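You operate a simulated robot arm through the tools that you are given. There is no shell and no other tool.

The job below is to be done with a simulated robot arm. You get a single attempt, and the scene is never put back.

JOB
Stamp the R 40 insole and put it back on its block.
Fine: stamp in slide mode; the print must come out clean; leave the work plate out. Where these are worked on the way, their far stop is far enough and under half their travel is too little: work plate.

Only the result counts: the job must be done as asked and must still hold three seconds after the hand-in. Knocking over, shifting, dropping, spilling or breaking anything else fails it.

ROBOT AND FRAMES
A 6-joint arm with a two-finger parallel gripper, fixed in place. Base frame: the origin is on the floor under the middle of its stand, x ahead of it, y to its left, z up. Readings come in cm, degrees, newtons and seconds.
With the tool pointing down near the work surface it reaches from about 28 to 68 cm from the base axis. Its first joint turns from -166.0 to 166.0 degrees. Payload 4.1 kg.
The TCP is the grasp point between the finger pads, 2.3 cm short of the fingertips. In the tool frame z runs along the fingers and y along their closing line. The gripper opens to 9.4 cm. The fingers are 3.8 cm wide and 1 cm thick; the gripper's body (5.4 by 9.6 cm) begins 3.9 cm behind the TCP.
Orientation is told as [roll, pitch, yaw] about the base's x, y, z axes, in that order, counted from this pose: with the fingers straight down and closing along the base's y, the tool's x points along the base's -x, its y along +y and its z along -z.

CONTROLS
- The arm moves only by the tool step_arm. Its arguments are lists of equal length, an entry for each row: "translation": the shift along the tool's x, y, z in units of 40 mm (1.0 is 40 mm), a list of three; "delta_rot": the turn, a rotation vector about the tool's x, y, z in units of 8 degrees (1.0 is 8 degrees), a list of three; "claw": the finger opening in m, from 0 to 0.094. In form: {"translation": [[tx, ty, tz], ...], "delta_rot": [[rx, ry, rz], ...], "claw": [claw, ...]}. A call has 1 to 20 rows; each row shifts and turns the commanded pose from where the row before left it, along the tool's axes as they then stand. A call with a number of a shift or a turn outside -1 to 1 is refused whole. Each row takes 0.2 s and may step no farther than 5 cm and 8.6 degrees from the row before; otherwise, or with a gripper value out of range, the whole call is refused. Where a pose cannot be reached the arm comes as near as it can. A force on the tool above 70 N (or 10 N above the force at the start of the call, whichever is more), or a blocked arm, ends the call early, and 0.2 s more pass. The fingers move at their own pace (about 4.5 cm/s each) and stop on an object; they squeeze with about 31 N. The grip force told is the motor's: it shows also when the fingers shut on nothing. Time passes only in rows, and 0.2 s behind the last, so rows that do not move let the fingers close. The reply holds the time, the measured pose of the TCP, the force on the tool along the base axes, the opening and the grip force, in the units named above and with some noise, with the torque about the TCP (base axes, N m) and any sound that the robot's microphone picked up.
- Cameras (640 x 400 px; columns grow to the right, rows downward): "scene" is fixed at [5, -50.05, 154.79]; the picture's right is [0.91, -0.41, 0.00], its down [-0.21, -0.47, -0.86] and it looks along [0.35, 0.78, -0.51] (base axes); focal length 358 px, centre (320, 200). "wrist" rides on the gripper at [8.6, 1.6, -7.4] in the tool frame; the picture's right is [-0.18, 0.98, 0.00], its down [-0.58, -0.11, -0.81] and it looks along [-0.79, -0.15, 0.59] (tool axes); focal length 243 px, centre (320, 200). There is no depth. A picture from a camera that has moved, and an enlarged one, comes with that camera's place and axes in the base frame and with its lens.
- get_image(camera): a new picture of that camera. The clock stands still meanwhile.
- move_column(by): slides the trunk up (or, below 0, down) by that many cm; the arm rides with it, the base frame stays. It gives what a move gives, with no picture.
- zoom(camera, box): a new picture of the part [left, top, right, bottom] of that camera's present view, enlarged. The clock stands still meanwhile.
- finish_job(): hands the job in; it is judged then, once.

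Places have to be worked out from the pictures, the camera data and where the tool is seen. Open the gripper and draw the arm clear of the work before you hand the job in, unless the task says otherwise.

The tools are called as name(argument=value, ...) on one line, values as JSON. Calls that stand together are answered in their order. step_arm: Moves the arm, as the interface text tells. Its arguments: {"type":"object","properties":{"translation":{"type":"array","items":{"type":"array","items":{"type":"number"}}},"delta_rot":{"type":"array","items":{"type":"array","items":{"type":"number"}}},"claw":{"type":"array","items":{"type":"number"}}},"required":["translation","delta_rot","claw"]} The other tools are called the same way: move_column (by) moves the trunk up or down; get_image (camera) takes a picture; zoom (camera, box) takes an enlarged picture of a part of a camera's view; finish_job () hands the job in.

At the start:

```text
t: 0.0
ee_pos: [28.3, 8.97, 131.95]
orientation: [0.1, 0.1, 0.0]
wrist_force: [-0.3, -0.4, 1.0]
ft_torque: [0.02, -0.01, 0.02]
finger_gap: 9.41
grasp_force: 0.2
trunk travel left (down, up): [-52.5, 6.5]
```

scene: 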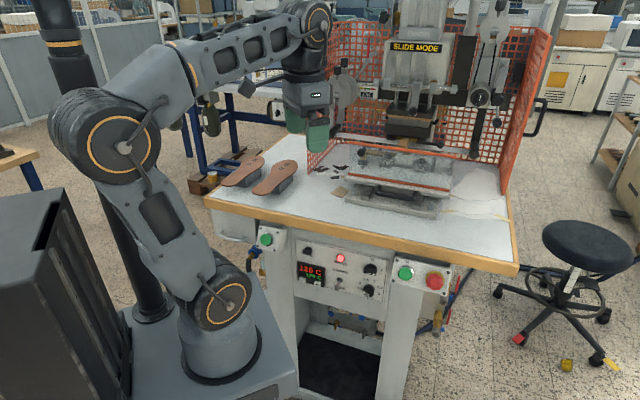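
wrist: 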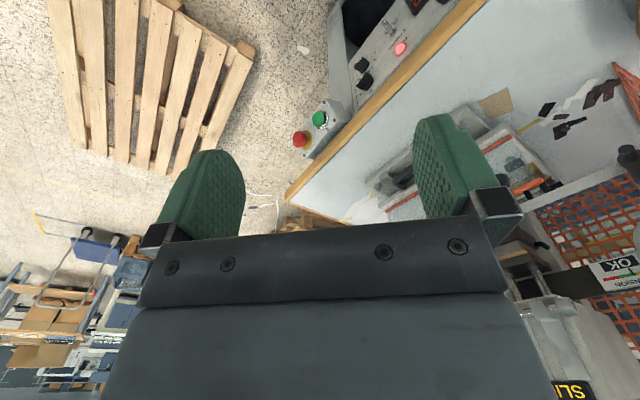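

I'll begin by looking closely at the bench: the insoles, the press, and the control panel.

zoom(camera="scene", box=[200, 130, 360, 230])

zoom(camera="scene", box=[330, 0, 540, 131])

zoom(camera="scene", box=[320, 110, 520, 235])

zoom(camera="scene", box=[240, 220, 460, 357])

```text
4.00 times, centred on (280, 180) of scene
camera zoom: at [5.0, -50.05, 154.79], right [0.91, -0.41, 0.0], down [-0.21, -0.47, -0.86], along [0.35, 0.78, -0.51], focal length 1432 px, centre (480, 280)
```

zoom: 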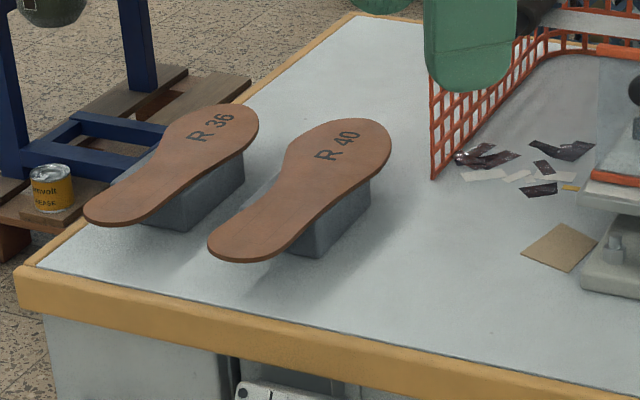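

```text
3.05 times, centred on (435, 66) of scene
camera zoom: at [5.0, -50.05, 154.79], right [0.91, -0.41, 0.0], down [-0.21, -0.47, -0.86], along [0.35, 0.78, -0.51], focal length 1091 px, centre (-30, 610)
```

zoom: 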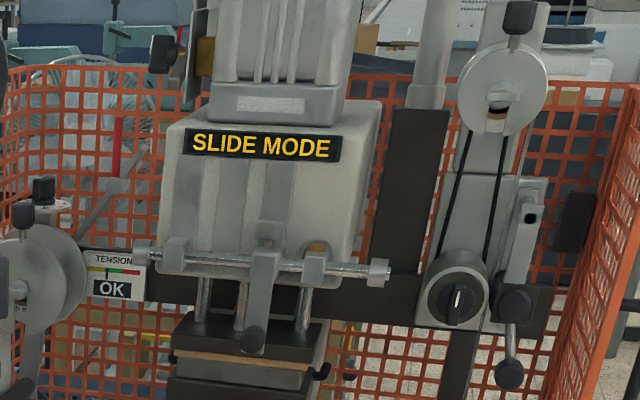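

```text
3.20 times, centred on (420, 172) of scene
camera zoom: at [5.0, -50.05, 154.79], right [0.91, -0.41, 0.0], down [-0.21, -0.47, -0.86], along [0.35, 0.78, -0.51], focal length 1146 px, centre (0, 288)
```

zoom: 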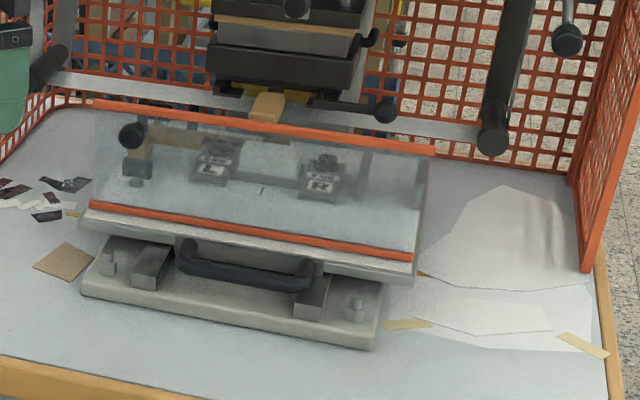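

```text
2.91 times, centred on (350, 288) of scene
camera zoom: at [5.0, -50.05, 154.79], right [0.91, -0.41, 0.0], down [-0.21, -0.47, -0.86], along [0.35, 0.78, -0.51], focal length 1042 px, centre (233, -58)
```

zoom: 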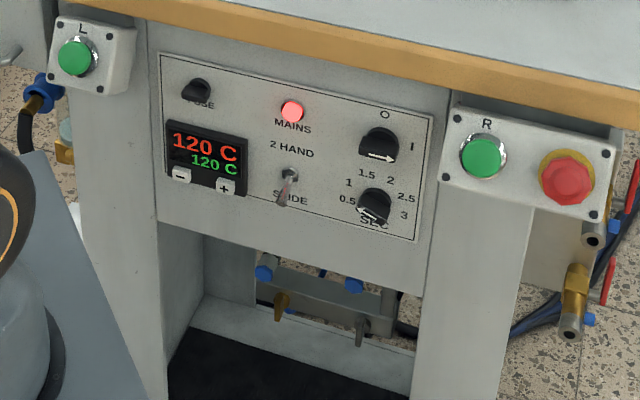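

The bench top appears to be at z≈98 cm with its front edge turned about 45° to the base axes. I'll look closer with the wrist camera from here before moving.

zoom(camera="wrist", box=[360, 60, 640, 235])

zoom(camera="wrist", box=[480, 180, 640, 280])

zoom(camera="scene", box=[340, 120, 470, 201])

```text
2.29 times, centred on (500, 148) of wrist
camera zoom: at [19.61, 10.64, 139.47], right [0.18, 0.98, 0.0], down [0.58, -0.11, 0.81], along [0.79, -0.15, -0.59], focal length 555 px, centre (-91, 320)
```

zoom: 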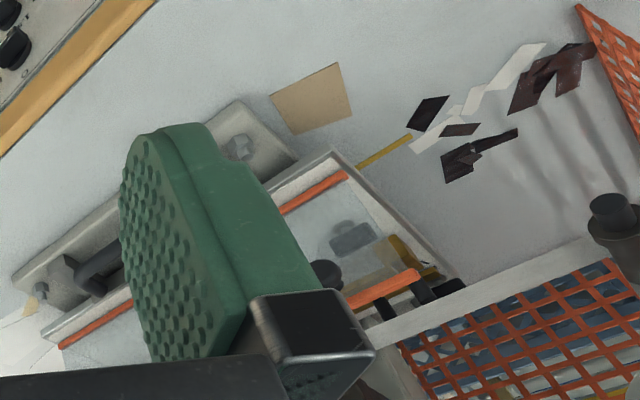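

```text
4.00 times, centred on (560, 230) of wrist
camera zoom: at [19.61, 10.64, 139.47], right [0.18, 0.98, 0.0], down [0.58, -0.11, 0.81], along [0.79, -0.15, -0.59], focal length 970 px, centre (-640, 80)
```

zoom: 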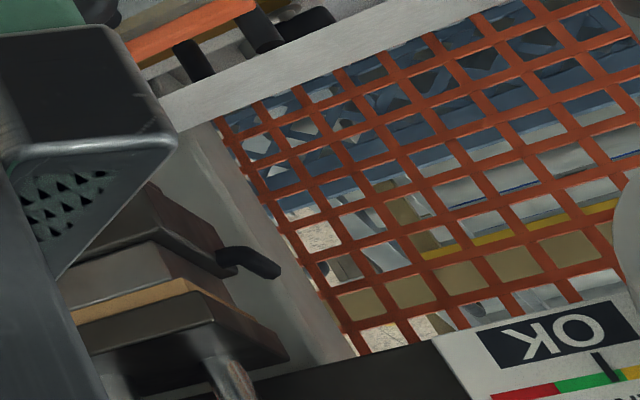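

```text
4.92 times, centred on (405, 160) of scene
camera zoom: at [5.0, -50.05, 154.79], right [0.91, -0.41, 0.0], down [-0.21, -0.47, -0.86], along [0.35, 0.78, -0.51], focal length 1763 px, centre (-98, 394)
```

zoom: 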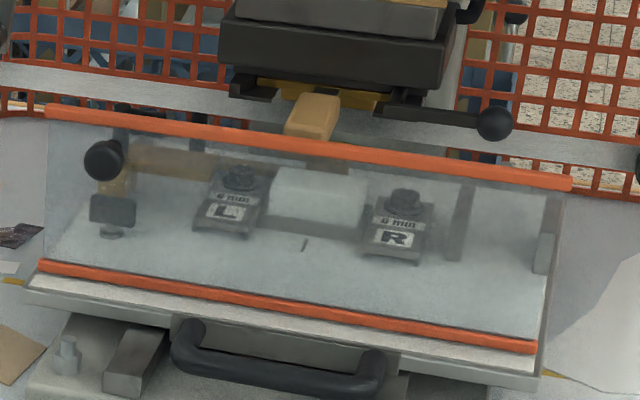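

The plate with the L/R locators sits under a transparent panel; I need to see it from the front. I move the TCP to about (40, 5, 125) and yaw 45° so that the wrist camera looks squarely at the press.

step_arm(translation=[[-0.73, -0.25, 0.44], [-0.73, -0.25, 0.44], [-0.73, -0.25, 0.44], [-0.73, -0.25, 0.44], [0, 0, 0], [0, 0, 0], [0, 0, 0], [0, 0, 0], [0, 0, 0], [0, 0, 0]], delta_rot=[[0, 0, 0], [0, 0, 0], [0, 0, 0], [0, 0, 0], [0, 0, -0.9375], [0, 0, -0.9375], [0, 0, -0.9375], [0, 0, -0.9375], [0, 0, -0.9375], [0, 0, -0.9375]], claw=[0.094, 0.094, 0.094, 0.094, 0.094, 0.094, 0.094, 0.094, 0.094, 0.094])

get_image(camera="wrist")

get_image(camera="scene")

```text
t: 2.2
ee_pos: [40.1, 5.02, 124.93]
orientation: [0.0, 0.0, 45.1]
wrist_force: [0.5, -0.2, 1.1]
ft_torque: [-0.02, 0.0, 0.0]
finger_gap: 9.43
grasp_force: 0.0
trunk travel left (down, up): [-52.5, 6.5]
```

```text
taken
camera wrist: at [32.71, -0.02, 132.44], right [-0.57, 0.82, 0.0], down [0.49, 0.34, 0.81], along [0.66, 0.46, -0.59], focal length 243 px, centre (320, 200)
```

wrist: 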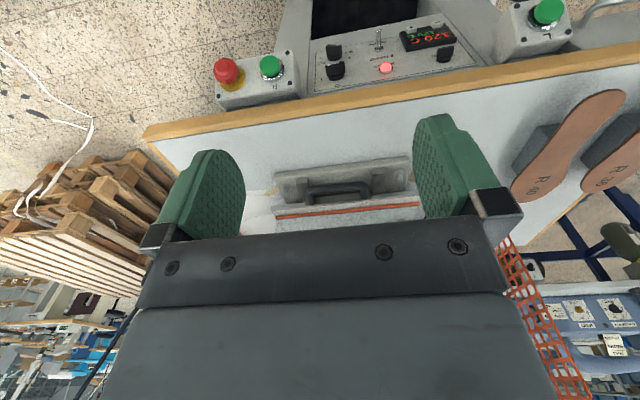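

```text
taken
```

scene: 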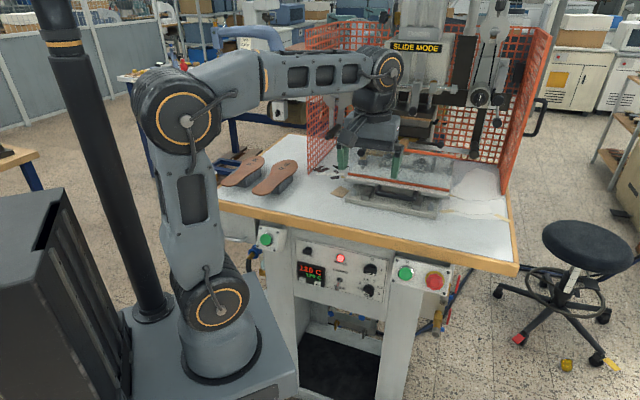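

The control panel is now in the wrist view; let me zoom on it and on the plate base region.

zoom(camera="wrist", box=[200, 0, 480, 120])

zoom(camera="wrist", box=[240, 130, 440, 255])

zoom(camera="scene", box=[290, 235, 400, 304])

zoom(camera="wrist", box=[480, 220, 640, 400])

```text
2.29 times, centred on (340, 60) of wrist
camera zoom: at [32.71, -0.02, 132.44], right [-0.57, 0.82, 0.0], down [0.49, 0.34, 0.81], along [0.66, 0.46, -0.59], focal length 555 px, centre (274, 520)
```

zoom: 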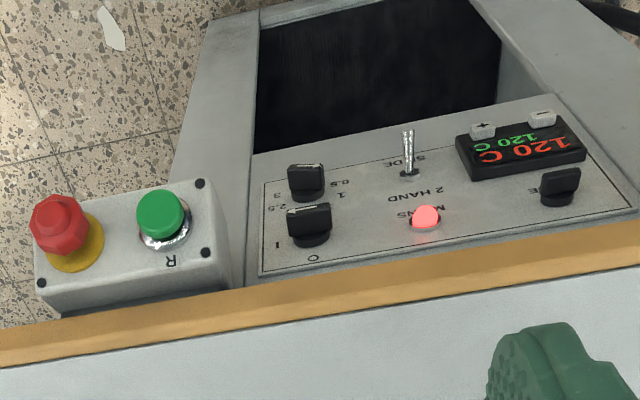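

```text
3.20 times, centred on (340, 192) of wrist
camera zoom: at [32.71, -0.02, 132.44], right [-0.57, 0.82, 0.0], down [0.49, 0.34, 0.81], along [0.66, 0.46, -0.59], focal length 776 px, centre (256, 224)
```

zoom: 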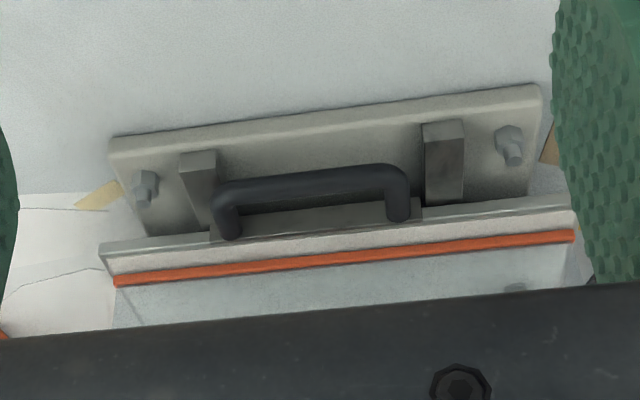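

```text
5.80 times, centred on (345, 270) of scene
camera zoom: at [5.0, -50.05, 154.79], right [0.91, -0.41, 0.0], down [-0.21, -0.47, -0.86], along [0.35, 0.78, -0.51], focal length 2076 px, centre (175, -203)
```

zoom: 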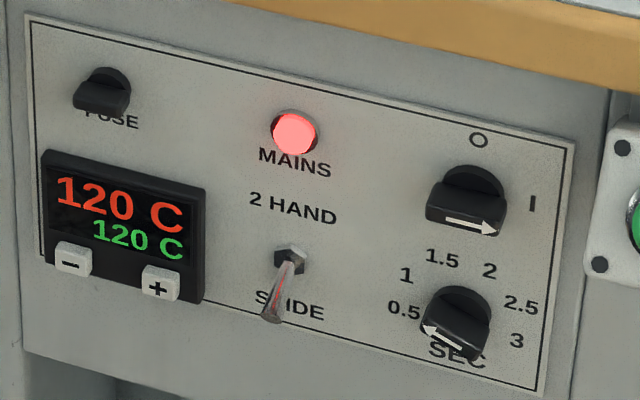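

```text
2.22 times, centred on (560, 310) of wrist
camera zoom: at [32.71, -0.02, 132.44], right [-0.57, 0.82, 0.0], down [0.49, 0.34, 0.81], along [0.66, 0.46, -0.59], focal length 539 px, centre (-213, -44)
```

zoom: 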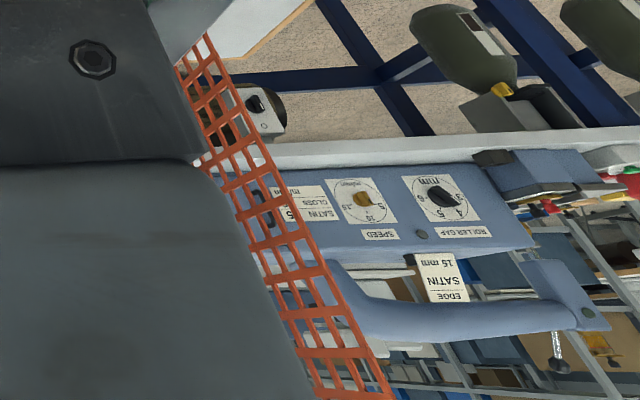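

Mains is on, the toggle points to SLIDE, temperature 120/120 °C and the dwell arrow seems to point at 0.5. I move forward and up to look down on the plate and guard.

step_arm(translation=[[-0.9, 0, -0.45], [-0.9, 0, -0.45], [-0.9, 0, -0.45], [-0.9, 0, -0.45], [-0.9, 0, -0.45]], delta_rot=[[0, 0, 0], [0, 0, 0], [0, 0, 0], [0, 0, 0], [0, 0, 0]], claw=[0.094, 0.094, 0.094, 0.094, 0.094])

get_image(camera="wrist")

get_image(camera="scene")

```text
t: 3.4
ee_pos: [52.56, 17.5, 132.9]
orientation: [0.0, 0.2, 45.0]
wrist_force: [-1.4, -0.6, 0.7]
ft_torque: [-0.01, 0.0, -0.03]
finger_gap: 9.37
grasp_force: 0.2
out of reach, approached as far as the arm can: row 5
trunk travel left (down, up): [-52.5, 6.5]
```

```text
taken
camera wrist: at [45.17, 12.59, 140.5], right [-0.56, 0.83, 0.0], down [0.49, 0.33, 0.81], along [0.66, 0.46, -0.59], focal length 243 px, centre (320, 200)
```

wrist: 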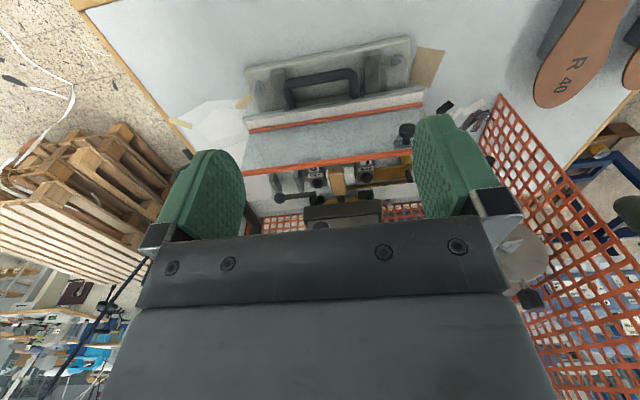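

```text
taken
```

scene: 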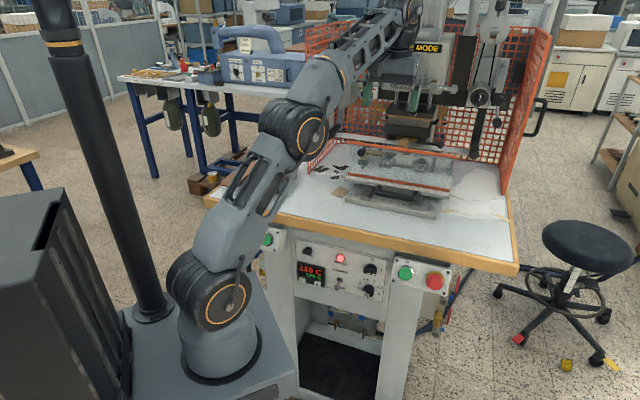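

zoom(camera="wrist", box=[230, 30, 450, 168])

zoom(camera="wrist", box=[240, 120, 430, 240])

zoom(camera="wrist", box=[430, 30, 640, 160])

zoom(camera="wrist", box=[160, 60, 290, 150])

```text
2.90 times, centred on (340, 99) of wrist
camera zoom: at [45.17, 12.59, 140.5], right [-0.56, 0.83, 0.0], down [0.49, 0.33, 0.81], along [0.66, 0.46, -0.59], focal length 703 px, centre (262, 493)
```

zoom: 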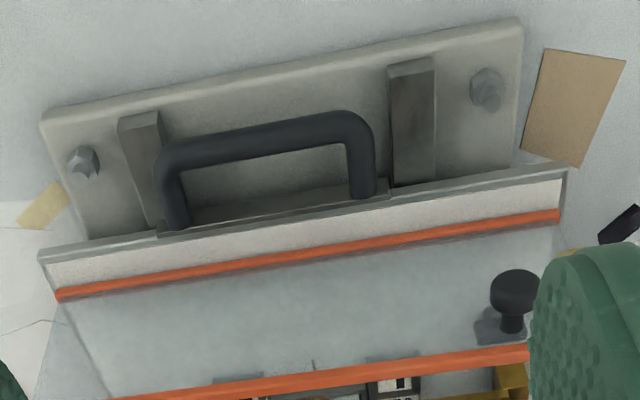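

```text
3.33 times, centred on (335, 180) of wrist
camera zoom: at [45.17, 12.59, 140.5], right [-0.56, 0.83, 0.0], down [0.49, 0.33, 0.81], along [0.66, 0.46, -0.59], focal length 809 px, centre (270, 267)
```

zoom: 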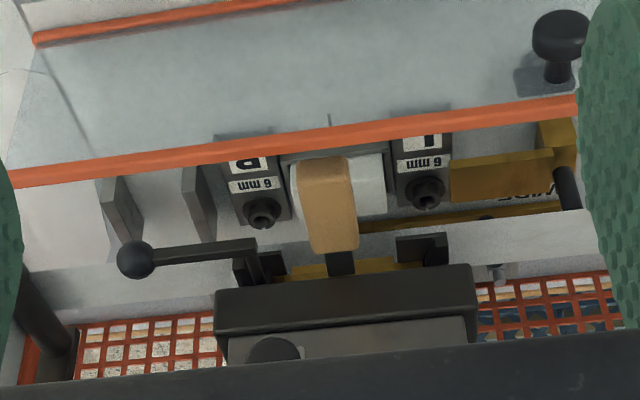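

```text
3.05 times, centred on (535, 95) of wrist
camera zoom: at [45.17, 12.59, 140.5], right [-0.56, 0.83, 0.0], down [0.49, 0.33, 0.81], along [0.66, 0.46, -0.59], focal length 739 px, centre (-335, 520)
```

zoom: 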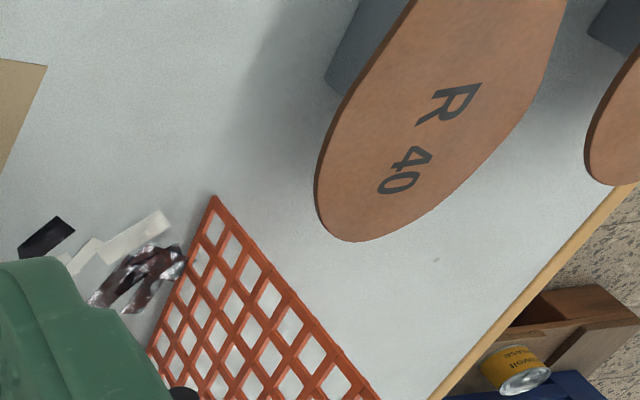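

```text
4.44 times, centred on (225, 105) of wrist
camera zoom: at [45.17, 12.59, 140.5], right [-0.56, 0.83, 0.0], down [0.49, 0.33, 0.81], along [0.66, 0.46, -0.59], focal length 1078 px, centre (742, 622)
```

zoom: 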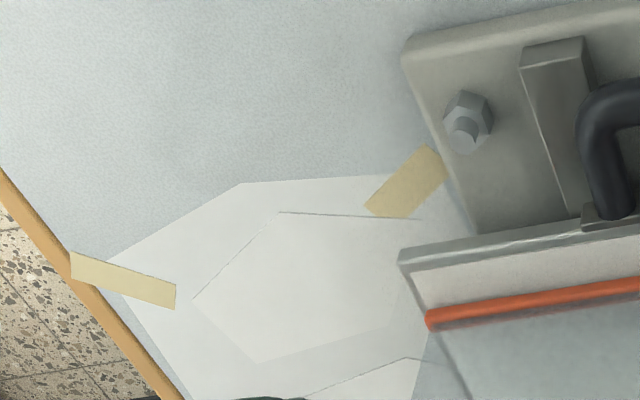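

The guard with the orange bars seems to be a vertical screen at the plate's front edge, and the L/R locators are behind it under the head. I lower the view to look beneath the head between the fingers.

step_arm(translation=[[0, 0, 0.8], [0, 0, 0.8], [0, 0, 0.8], [0, 0, 0.8]], delta_rot=[[0, 0, 0], [0, 0, 0], [0, 0, 0], [0, 0, 0]], claw=[0.094, 0.094, 0.094, 0.094])

get_image(camera="wrist")

zoom(camera="wrist", box=[240, 70, 430, 240])

```text
t: 4.4
ee_pos: [52.31, 17.57, 120.26]
orientation: [0.0, 0.0, 45.0]
wrist_force: [0.3, -0.2, 0.4]
ft_torque: [-0.01, -0.02, 0.02]
finger_gap: 9.38
grasp_force: 0.2
trunk travel left (down, up): [-52.5, 6.5]
```

```text
taken
camera wrist: at [44.95, 12.64, 127.8], right [-0.56, 0.83, 0.0], down [0.49, 0.33, 0.81], along [0.67, 0.46, -0.59], focal length 243 px, centre (320, 200)
```

wrist: 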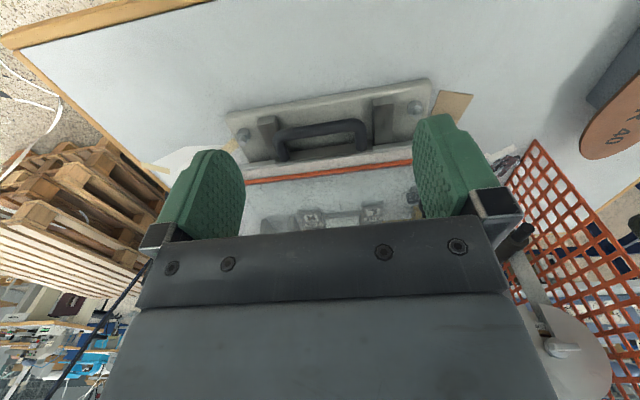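

```text
2.35 times, centred on (335, 155) of wrist
camera zoom: at [44.95, 12.64, 127.8], right [-0.56, 0.83, 0.0], down [0.49, 0.33, 0.81], along [0.67, 0.46, -0.59], focal length 571 px, centre (285, 306)
```

zoom: 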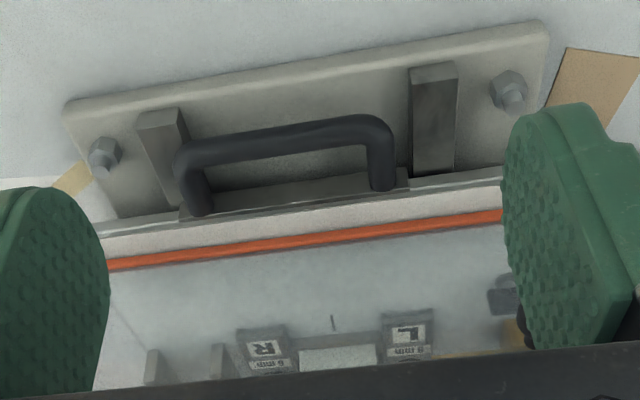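

Pulling the plate out will show the jig better. First I check the scene camera for more signage on the press (labels, reels, brass bar).

zoom(camera="scene", box=[440, 0, 550, 69])

zoom(camera="scene", box=[440, 60, 550, 129])

zoom(camera="scene", box=[320, 50, 400, 100])

zoom(camera="scene", box=[340, 130, 420, 180])

zoom(camera="scene", box=[390, 130, 470, 180])

zoom(camera="scene", box=[130, 10, 300, 116])

```text
5.80 times, centred on (495, 34) of scene
camera zoom: at [5.0, -50.05, 154.79], right [0.91, -0.41, 0.0], down [-0.21, -0.47, -0.86], along [0.35, 0.78, -0.51], focal length 2076 px, centre (-694, 1159)
```

zoom: 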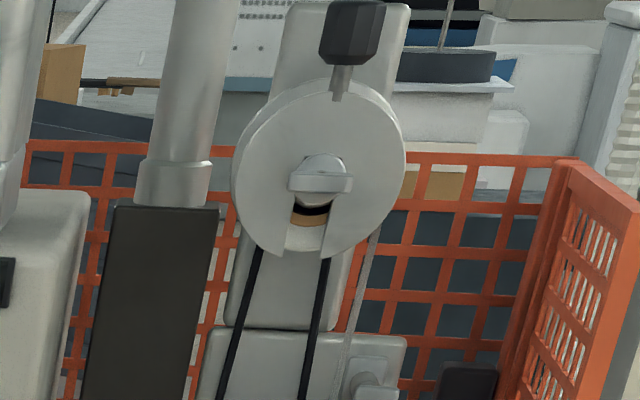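

```text
5.80 times, centred on (495, 94) of scene
camera zoom: at [5.0, -50.05, 154.79], right [0.91, -0.41, 0.0], down [-0.21, -0.47, -0.86], along [0.35, 0.78, -0.51], focal length 2076 px, centre (-694, 812)
```

zoom: 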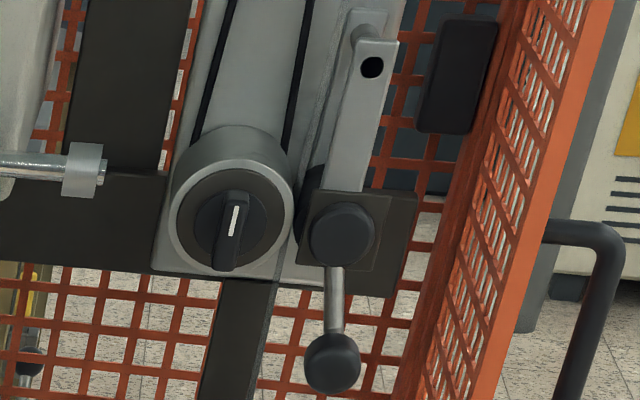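

```text
8.00 times, centred on (360, 75) of scene
camera zoom: at [5.0, -50.05, 154.79], right [0.91, -0.41, 0.0], down [-0.21, -0.47, -0.86], along [0.35, 0.78, -0.51], focal length 2865 px, centre (0, 1200)
```

zoom: 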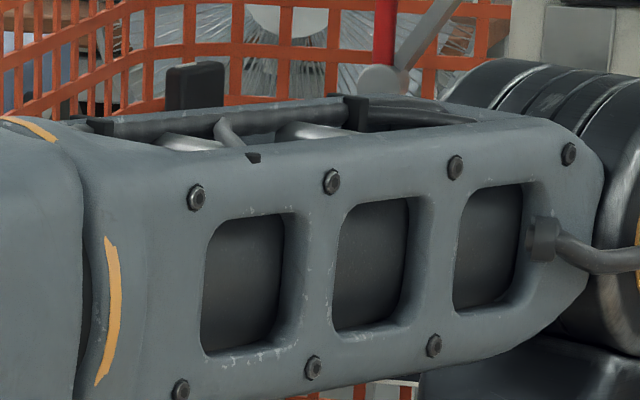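

```text
8.00 times, centred on (380, 155) of scene
camera zoom: at [5.0, -50.05, 154.79], right [0.91, -0.41, 0.0], down [-0.21, -0.47, -0.86], along [0.35, 0.78, -0.51], focal length 2865 px, centre (-160, 560)
```

zoom: 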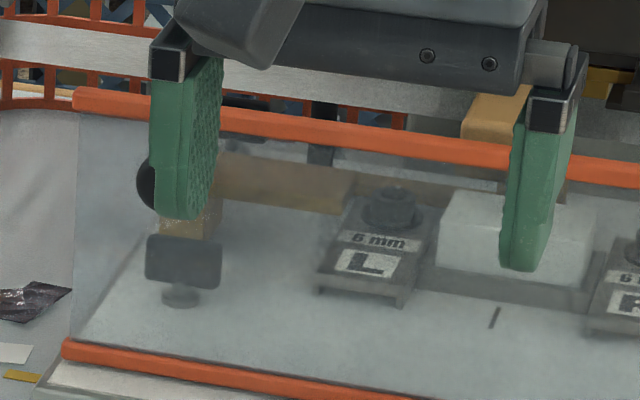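

```text
8.00 times, centred on (430, 155) of scene
camera zoom: at [5.0, -50.05, 154.79], right [0.91, -0.41, 0.0], down [-0.21, -0.47, -0.86], along [0.35, 0.78, -0.51], focal length 2865 px, centre (-560, 560)
```

zoom: 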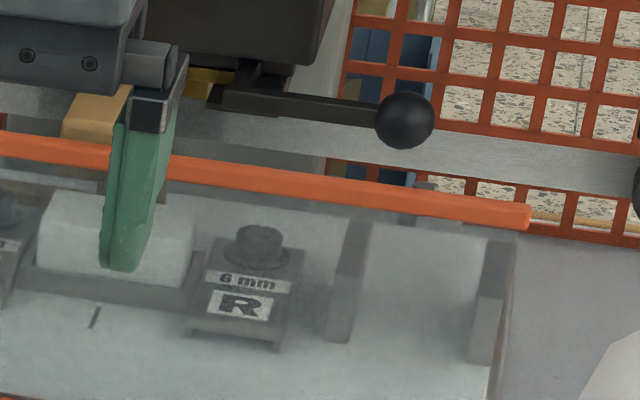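

```text
3.76 times, centred on (215, 63) of scene
camera zoom: at [5.0, -50.05, 154.79], right [0.91, -0.41, 0.0], down [-0.21, -0.47, -0.86], along [0.35, 0.78, -0.51], focal length 1348 px, centre (715, 716)
```

zoom: 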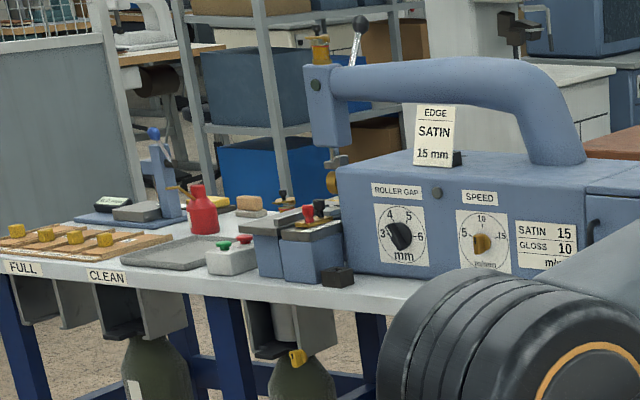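

The plate looks to be in its "in" position: rails extend toward the operator and the handle bar is around (62, 24, 101.5). I turn the gripper to yaw −45° so that it closes along the slide direction, staying clear of everything.

step_arm(translation=[[0, 0, 0], [0, 0, 0], [0, 0, 0], [0, 0, 0], [0, 0, 0], [0, 0, 0], [0, 0, 0], [0, 0, 0], [0, 0, 0], [0, 0, 0], [0, 0, 0], [0, 0, 0]], delta_rot=[[0, 0, 0.9375], [0, 0, 0.9375], [0, 0, 0.9375], [0, 0, 0.9375], [0, 0, 0.9375], [0, 0, 0.9375], [0, 0, 0.9375], [0, 0, 0.9375], [0, 0, 0.9375], [0, 0, 0.9375], [0, 0, 0.9375], [0, 0, 0.9375]], claw=[0.094, 0.094, 0.094, 0.094, 0.094, 0.094, 0.094, 0.094, 0.094, 0.094, 0.094, 0.094])

get_image(camera="wrist")

get_image(camera="scene")

```text
t: 7.0
ee_pos: [52.28, 17.45, 120.48]
orientation: [0.1, 0.0, -45.0]
wrist_force: [-0.1, 0.1, -0.3]
ft_torque: [0.03, -0.03, -0.02]
finger_gap: 9.39
grasp_force: 0.0
trunk travel left (down, up): [-52.5, 6.5]
```

```text
taken
camera wrist: at [47.19, 24.76, 128.03], right [0.83, 0.56, 0.0], down [0.33, -0.49, 0.81], along [0.45, -0.67, -0.59], focal length 243 px, centre (320, 200)
```

wrist: 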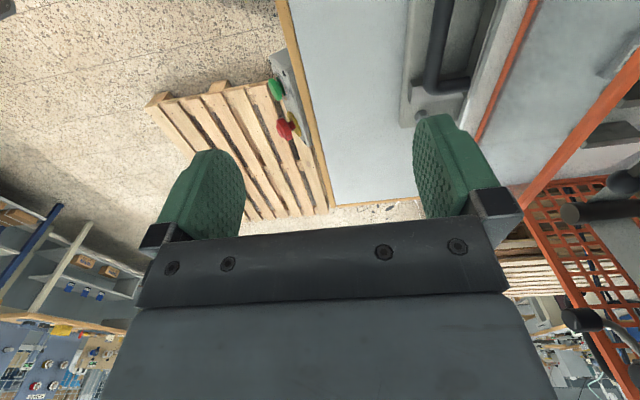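

```text
taken
```

scene: 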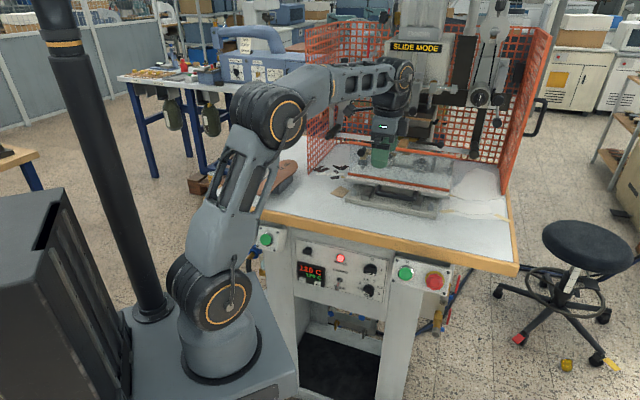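

From this side view I can see the handle and the plate from the left; zooming on it.

zoom(camera="wrist", box=[380, 0, 640, 162])

zoom(camera="wrist", box=[480, 100, 640, 400])

```text
2.46 times, centred on (510, 81) of wrist
camera zoom: at [47.19, 24.76, 128.03], right [0.83, 0.56, 0.0], down [0.33, -0.49, 0.81], along [0.45, -0.67, -0.59], focal length 597 px, centre (-148, 493)
```

zoom: 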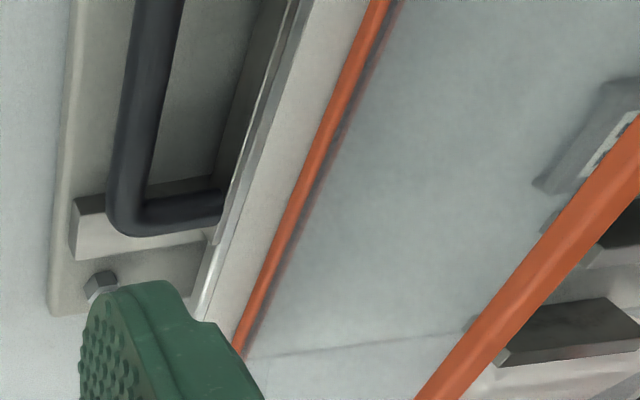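

```text
1.33 times, centred on (560, 250) of wrist
camera zoom: at [47.19, 24.76, 128.03], right [0.83, 0.56, 0.0], down [0.33, -0.49, 0.81], along [0.45, -0.67, -0.59], focal length 324 px, centre (0, 133)
```

zoom: 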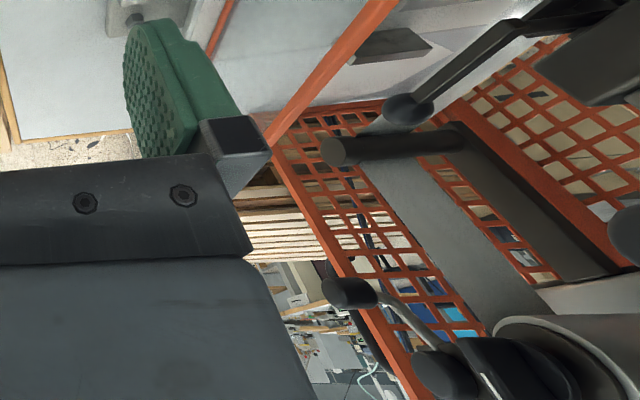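

The handle bar runs along the bench edge, roughly at n·p≈60–61 (slide axis (0.707, 0.707)), z≈102–103, with about 2.9 cm free behind it. I move above it, half closing the fingers, to refine.

step_arm(translation=[[-0.1, 0.7, 0.4], [-0.1, 0.7, 0.4], [-0.1, 0.7, 0.4], [-0.1, 0.7, 0.4], [0, 0, 0]], delta_rot=[[0, 0, 0], [0, 0, 0], [0, 0, 0], [0, 0, 0], [0, 0, 0]], claw=[0.094, 0.07, 0.05, 0.036, 0.036])

get_image(camera="wrist")

zoom(camera="scene", box=[330, 110, 470, 220])

```text
t: 8.2
ee_pos: [61.58, 24.22, 114.12]
orientation: [0.1, -0.1, -45.0]
wrist_force: [0.2, -0.6, -0.6]
ft_torque: [0.02, 0.01, 0.01]
finger_gap: 3.59
grasp_force: 0.0
trunk travel left (down, up): [-52.5, 6.5]
```

```text
taken
camera wrist: at [56.43, 31.6, 121.69], right [0.83, 0.56, 0.0], down [0.33, -0.49, 0.81], along [0.45, -0.67, -0.59], focal length 243 px, centre (320, 200)
```

wrist: 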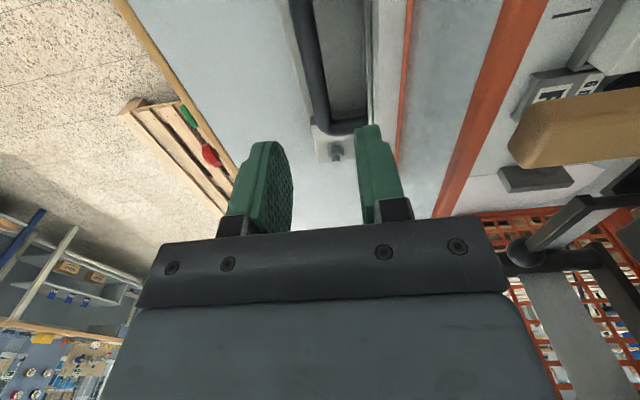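

```text
3.64 times, centred on (400, 165) of scene
camera zoom: at [5.0, -50.05, 154.79], right [0.91, -0.41, 0.0], down [-0.21, -0.47, -0.86], along [0.35, 0.78, -0.51], focal length 1302 px, centre (29, 327)
```

zoom: 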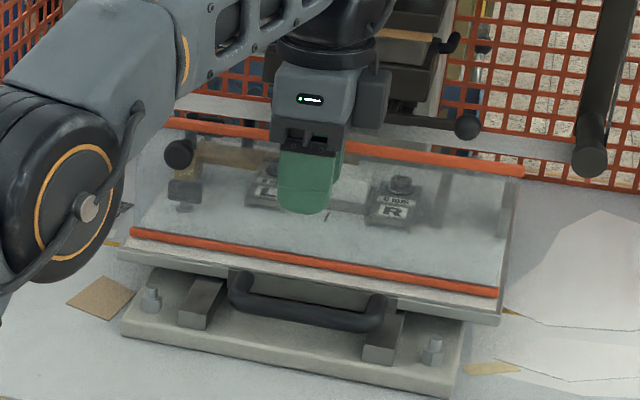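

zoom(camera="wrist", box=[240, 0, 464, 140])

zoom(camera="wrist", box=[416, 0, 640, 140])

zoom(camera="wrist", box=[416, 100, 640, 240])

```text
2.86 times, centred on (352, 70) of wrist
camera zoom: at [56.43, 31.6, 121.69], right [0.83, 0.56, 0.0], down [0.33, -0.49, 0.81], along [0.45, -0.67, -0.59], focal length 693 px, centre (229, 571)
```

zoom: 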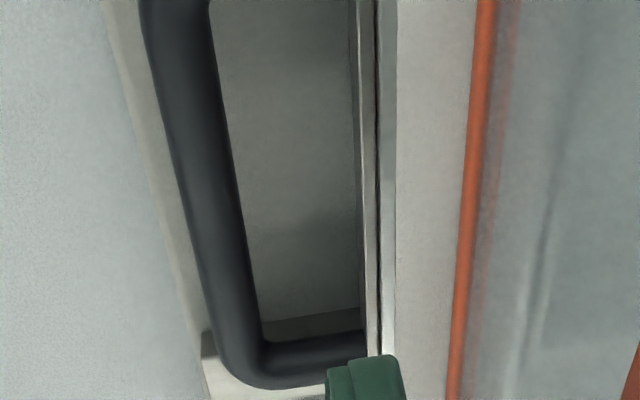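

```text
2.86 times, centred on (528, 70) of wrist
camera zoom: at [56.43, 31.6, 121.69], right [0.83, 0.56, 0.0], down [0.33, -0.49, 0.81], along [0.45, -0.67, -0.59], focal length 693 px, centre (-274, 571)
```

zoom: 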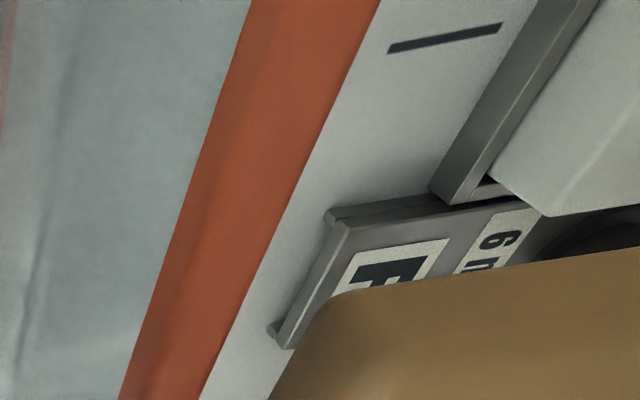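

```text
2.86 times, centred on (528, 170) of wrist
camera zoom: at [56.43, 31.6, 121.69], right [0.83, 0.56, 0.0], down [0.33, -0.49, 0.81], along [0.45, -0.67, -0.59], focal length 693 px, centre (-274, 286)
```

zoom: 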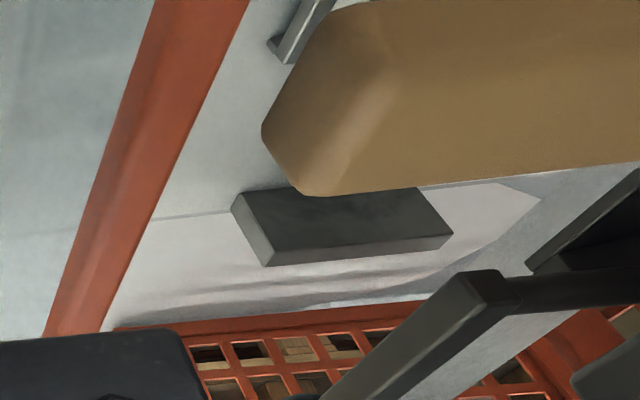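

Refined: bar axis at n≈60.0, z≈103, with 3.1 cm free behind it. I shift −0.7 cm along n and descend to z≈104 with a 3.6 cm opening so that one finger enters the loop.

step_arm(translation=[[0.15, -0.17, 0.3], [0, 0, 0.6], [0, 0, 0.6], [0, 0, 0.5], [0, 0, 0.5]], delta_rot=[[0, 0, 0], [0, 0, 0], [0, 0, 0], [0, 0, 0], [0, 0, 0]], claw=[0.036, 0.036, 0.036, 0.036, 0.036])

zoom(camera="scene", box=[330, 110, 470, 220])

get_image(camera="wrist")

```text
t: 9.4
ee_pos: [60.53, 24.22, 104.13]
orientation: [0.0, -0.1, -45.0]
wrist_force: [-0.3, 0.3, -0.6]
ft_torque: [-0.01, -0.03, 0.02]
finger_gap: 3.6
grasp_force: 0.1
trunk travel left (down, up): [-52.5, 6.5]
```

```text
3.64 times, centred on (400, 165) of scene
camera zoom: at [5.0, -50.05, 154.79], right [0.91, -0.41, 0.0], down [-0.21, -0.47, -0.86], along [0.35, 0.78, -0.51], focal length 1302 px, centre (29, 327)
```

zoom: 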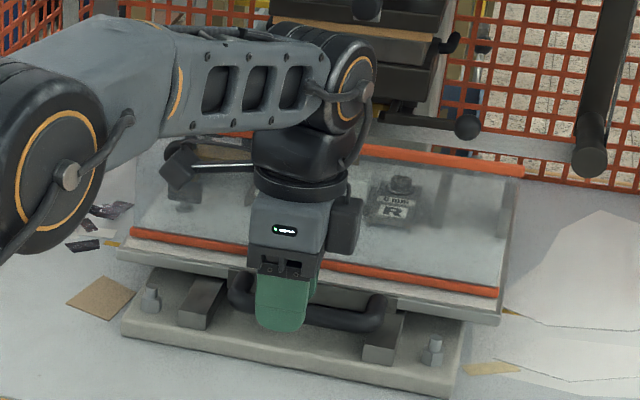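

```text
taken
camera wrist: at [55.43, 31.47, 111.72], right [0.83, 0.56, 0.0], down [0.33, -0.49, 0.81], along [0.46, -0.67, -0.59], focal length 243 px, centre (320, 200)
```

wrist: 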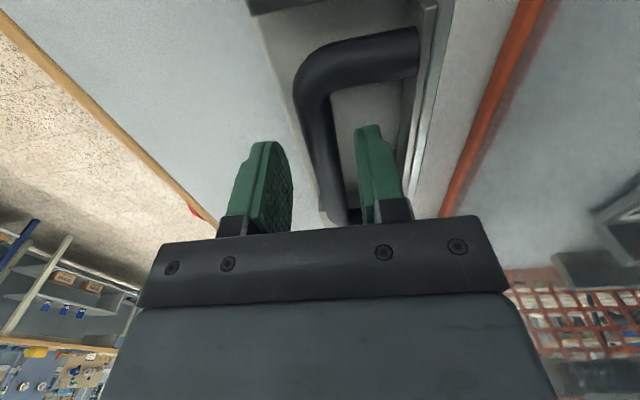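

The bar lies between the fingers; the gripper is about 2 cm left of the handle's middle. I shift 2 cm right along the bar, lower slightly, and close.

step_arm(translation=[[-0.5, 0, 0.15], [0, 0, 0], [0, 0, 0], [0, 0, 0], [0, 0, 0], [0, 0, 0]], delta_rot=[[0, 0, 0], [0, 0, 0], [0, 0, 0], [0, 0, 0], [0, 0, 0], [0, 0, 0]], claw=[0.036, 0.02, 0.01, 0.01, 0.01, 0.01])

get_image(camera="wrist")

```text
t: 10.8
ee_pos: [61.92, 22.83, 103.39]
orientation: [0.1, 0.0, -44.9]
wrist_force: [6.2, 1.3, -0.4]
ft_torque: [-0.3, -0.46, 1.87]
finger_gap: 1.57
grasp_force: 44.9
trunk travel left (down, up): [-52.5, 6.5]
```

```text
taken
camera wrist: at [56.81, 30.14, 110.96], right [0.82, 0.57, 0.0], down [0.33, -0.49, 0.81], along [0.46, -0.67, -0.59], focal length 243 px, centre (320, 200)
```

wrist: 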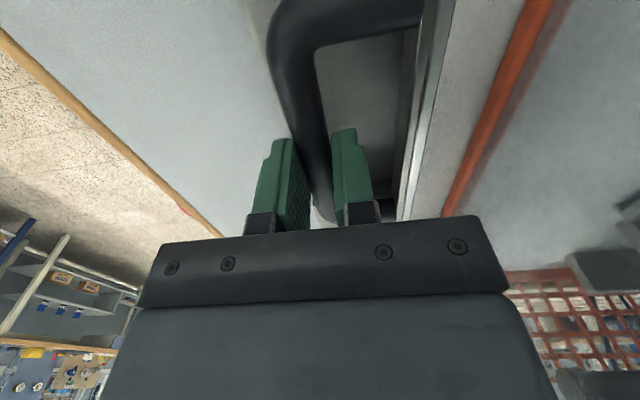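

Gripped (bar 1.6 cm). The z-torque hints at a small yaw mismatch; I turn about +1° and watch the torque.

step_arm(translation=[[0, 0, 0], [0, 0, 0]], delta_rot=[[0, 0, -0.125], [0, 0, 0]], claw=[0.01, 0.01])

```text
t: 11.4
ee_pos: [62.0, 22.77, 103.29]
orientation: [-0.1, 0.1, -44.1]
wrist_force: [3.0, 3.0, -2.4]
ft_torque: [-0.19, -0.28, -0.98]
finger_gap: 1.55
grasp_force: 45.4
trunk travel left (down, up): [-52.5, 6.5]
```

The torque zeroes at about −44.4°, so the slide axis is at ≈45.6°. I set that yaw and pull out a little while watching forces.

step_arm(translation=[[0, 0, 0], [0, -0.2, 0], [0, -0.25, 0], [0, 0, 0]], delta_rot=[[0, 0, 0.04], [0, 0, 0], [0, 0, 0], [0, 0, 0]], claw=[0.01, 0.01, 0.01, 0.01])

zoom(camera="scene", box=[330, 110, 470, 220])

```text
t: 12.4
ee_pos: [60.73, 21.63, 103.45]
orientation: [-0.2, 0.2, -44.4]
wrist_force: [-1.4, 1.4, -9.9]
ft_torque: [-0.02, 0.04, 0.16]
finger_gap: 1.55
grasp_force: 44.6
trunk travel left (down, up): [-52.5, 6.5]
```

```text
3.64 times, centred on (400, 165) of scene
camera zoom: at [5.0, -50.05, 154.79], right [0.91, -0.41, 0.0], down [-0.21, -0.47, -0.86], along [0.35, 0.78, -0.51], focal length 1302 px, centre (29, 327)
```

zoom: 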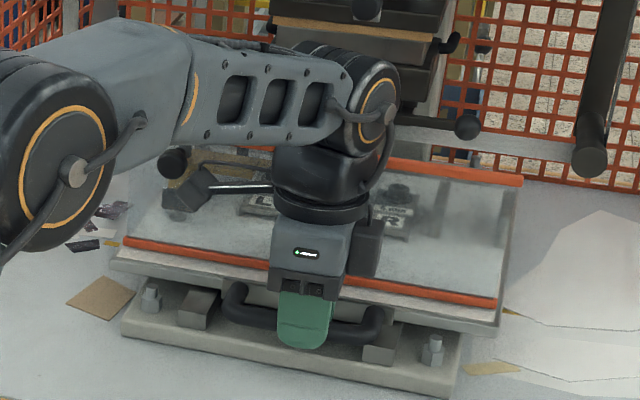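

The plate slides freely; a vertical load of about −10 N builds up, so I ease the height down slightly while pulling further.

step_arm(translation=[[0, -0.25, 0.02], [0, -0.25, 0.02], [0, -0.25, 0], [0, 0, 0]], delta_rot=[[0, 0, 0], [0, 0, 0], [0, 0, 0], [0, 0, 0]], claw=[0.01, 0.01, 0.01, 0.01])

```text
t: 13.4
ee_pos: [58.52, 19.46, 103.45]
orientation: [0.0, -0.1, -44.3]
wrist_force: [1.8, -0.5, -4.7]
ft_torque: [-0.04, -0.06, 0.14]
finger_gap: 1.56
grasp_force: 45.1
trunk travel left (down, up): [-52.5, 6.5]
```

Forces are small; I continue pulling toward the outer stop.

step_arm(translation=[[0, -0.3, 0.02], [0, -0.3, 0.0], [0, -0.3, 0.01], [0, 0, 0]], delta_rot=[[0, 0, 0], [0, 0, 0], [0, 0, 0], [0, 0, 0]], claw=[0.01, 0.01, 0.01, 0.01])

zoom(camera="scene", box=[300, 110, 480, 230])

```text
t: 14.4
ee_pos: [56.02, 16.91, 103.41]
orientation: [0.1, -0.2, -44.3]
wrist_force: [-0.1, 1.0, 13.9]
ft_torque: [0.11, 0.25, 0.02]
finger_gap: 1.57
grasp_force: 45.1
trunk travel left (down, up): [-52.5, 6.5]
```

```text
3.33 times, centred on (390, 170) of scene
camera zoom: at [5.0, -50.05, 154.79], right [0.91, -0.41, 0.0], down [-0.21, -0.47, -0.86], along [0.35, 0.78, -0.51], focal length 1194 px, centre (87, 300)
```

zoom: 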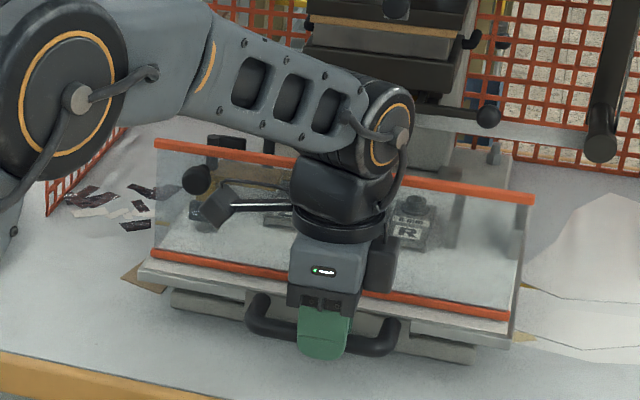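

Travelled 8.4 cm so far with no resistance along the slide. I correct the height slightly upward and continue.

step_arm(translation=[[0, -0.25, -0.03], [0, -0.25, 0.0], [0, -0.25, 0], [0, 0, 0]], delta_rot=[[0, 0, 0], [0, 0, 0], [0, 0, 0], [0, 0, 0]], claw=[0.01, 0.01, 0.01, 0.01])

```text
t: 15.4
ee_pos: [53.86, 14.74, 103.52]
orientation: [-0.1, 0.0, -44.2]
wrist_force: [-0.7, 2.6, 4.8]
ft_torque: [-0.89, -0.98, 0.02]
finger_gap: 1.58
grasp_force: 44.8
trunk travel left (down, up): [-52.5, 6.5]
```

step_arm(translation=[[0, -0.25, 0], [0, -0.25, 0.0], [0, -0.25, 0], [0, 0, 0]], delta_rot=[[0, 0, 0], [0, 0, 0], [0, 0, 0], [0, 0, 0]], claw=[0.01, 0.01, 0.01, 0.01])

zoom(camera="scene", box=[300, 110, 480, 230])

```text
t: 16.4
ee_pos: [51.6, 12.74, 103.41]
orientation: [0.0, 0.0, -44.3]
wrist_force: [-5.5, 5.3, 14.2]
ft_torque: [0.21, 0.29, 0.0]
finger_gap: 1.6
grasp_force: 44.9
trunk travel left (down, up): [-52.5, 6.5]
```

```text
3.33 times, centred on (390, 170) of scene
camera zoom: at [5.0, -50.05, 154.79], right [0.91, -0.41, 0.0], down [-0.21, -0.47, -0.86], along [0.35, 0.78, -0.51], focal length 1194 px, centre (87, 300)
```

zoom: 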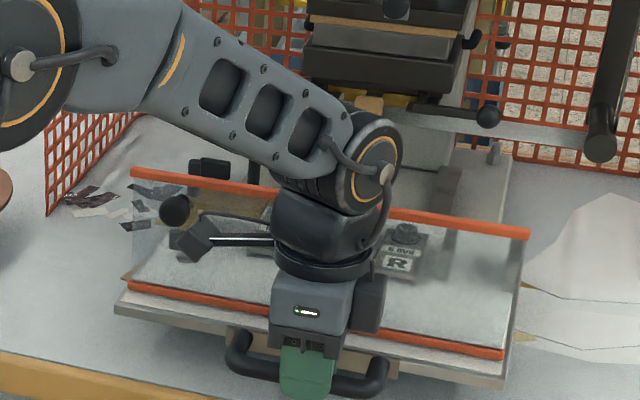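

14.5 cm out; small side force shows the slide axis is closer to 44–44.5°. I compensate sideways and upward and keep pulling.

step_arm(translation=[[0.06, -0.2, -0.03], [0.01, -0.25, 0.0], [0.01, -0.25, 0], [0, 0, 0]], delta_rot=[[0, 0, 0], [0, 0, 0], [0, 0, 0], [0, 0, 0]], claw=[0.01, 0.01, 0.01, 0.01])

```text
t: 17.4
ee_pos: [49.66, 10.68, 103.44]
orientation: [-0.2, 0.1, -44.3]
wrist_force: [6.3, -10.1, -14.2]
ft_torque: [-1.15, -1.16, 0.18]
finger_gap: 1.55
grasp_force: 45.3
trunk travel left (down, up): [-52.5, 6.5]
```

step_arm(translation=[[-0.04, -0.1, 0.02], [0, -0.2, 0.0], [0, -0.2, 0], [0, 0, 0]], delta_rot=[[0, 0, 0], [0, 0, 0], [0, 0, 0], [0, 0, 0]], claw=[0.01, 0.01, 0.01, 0.01])

zoom(camera="scene", box=[280, 110, 480, 240])

```text
t: 18.4
ee_pos: [48.35, 9.2, 103.37]
orientation: [-0.2, 0.1, -44.3]
wrist_force: [-2.2, 4.4, -13.4]
ft_torque: [0.23, 0.23, 0.19]
finger_gap: 1.55
grasp_force: 44.8
trunk travel left (down, up): [-52.5, 6.5]
```

```text
3.08 times, centred on (380, 175) of scene
camera zoom: at [5.0, -50.05, 154.79], right [0.91, -0.41, 0.0], down [-0.21, -0.47, -0.86], along [0.35, 0.78, -0.51], focal length 1102 px, centre (135, 277)
```

zoom: 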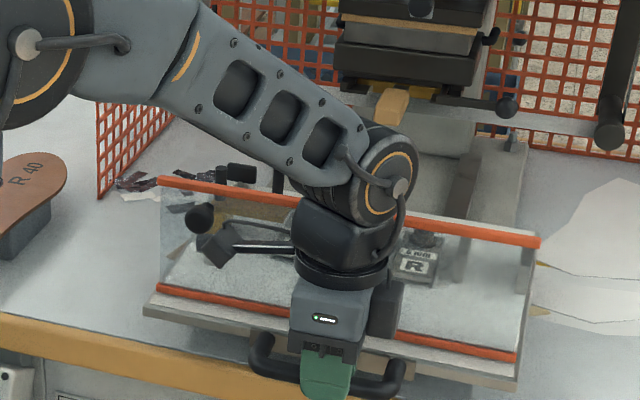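

step_arm(translation=[[0, -0.2, 0.03], [0, -0.2, 0.0], [0, -0.2, 0], [0, 0, 0]], delta_rot=[[0, 0, 0], [0, 0, 0], [0, 0, 0], [0, 0, 0]], claw=[0.01, 0.01, 0.01, 0.01])

```text
t: 19.2
ee_pos: [47.97, 8.9, 103.48]
orientation: [1.8, -0.6, -44.4]
wrist_force: [23.9, 50.5, -20.2]
ft_torque: [0.61, -0.18, 0.65]
finger_gap: 1.57
grasp_force: 44.9
trunk travel left (down, up): [-52.5, 6.5]
stopped in row 3: the force on the tool passed its limit at 76 N (the readings are from after the stop); the commanded pose is now the measured one
```

The plate hit its outer stop (total travel ≈19.7 cm). I release the handle and lift straight up, then correct the small tilt.

step_arm(translation=[[0, 0, 0], [0, 0, 0], [0, 0, 0]], delta_rot=[[0, 0, 0], [0, 0, 0], [0, 0, 0]], claw=[0.036, 0.036, 0.036])

get_image(camera="wrist")

```text
t: 20.0
ee_pos: [47.41, 7.89, 103.68]
orientation: [1.3, -0.3, -44.5]
wrist_force: [-0.5, 1.8, -0.1]
ft_torque: [0.02, -0.05, 0.02]
finger_gap: 3.64
grasp_force: 0.5
trunk travel left (down, up): [-52.5, 6.5]
```

```text
taken
camera wrist: at [42.11, 15.12, 111.18], right [0.82, 0.57, 0.02], down [0.32, -0.49, 0.81], along [0.47, -0.65, -0.59], focal length 243 px, centre (320, 200)
```

wrist: 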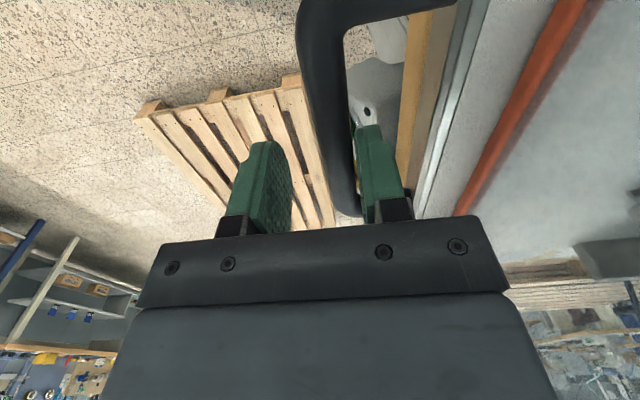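

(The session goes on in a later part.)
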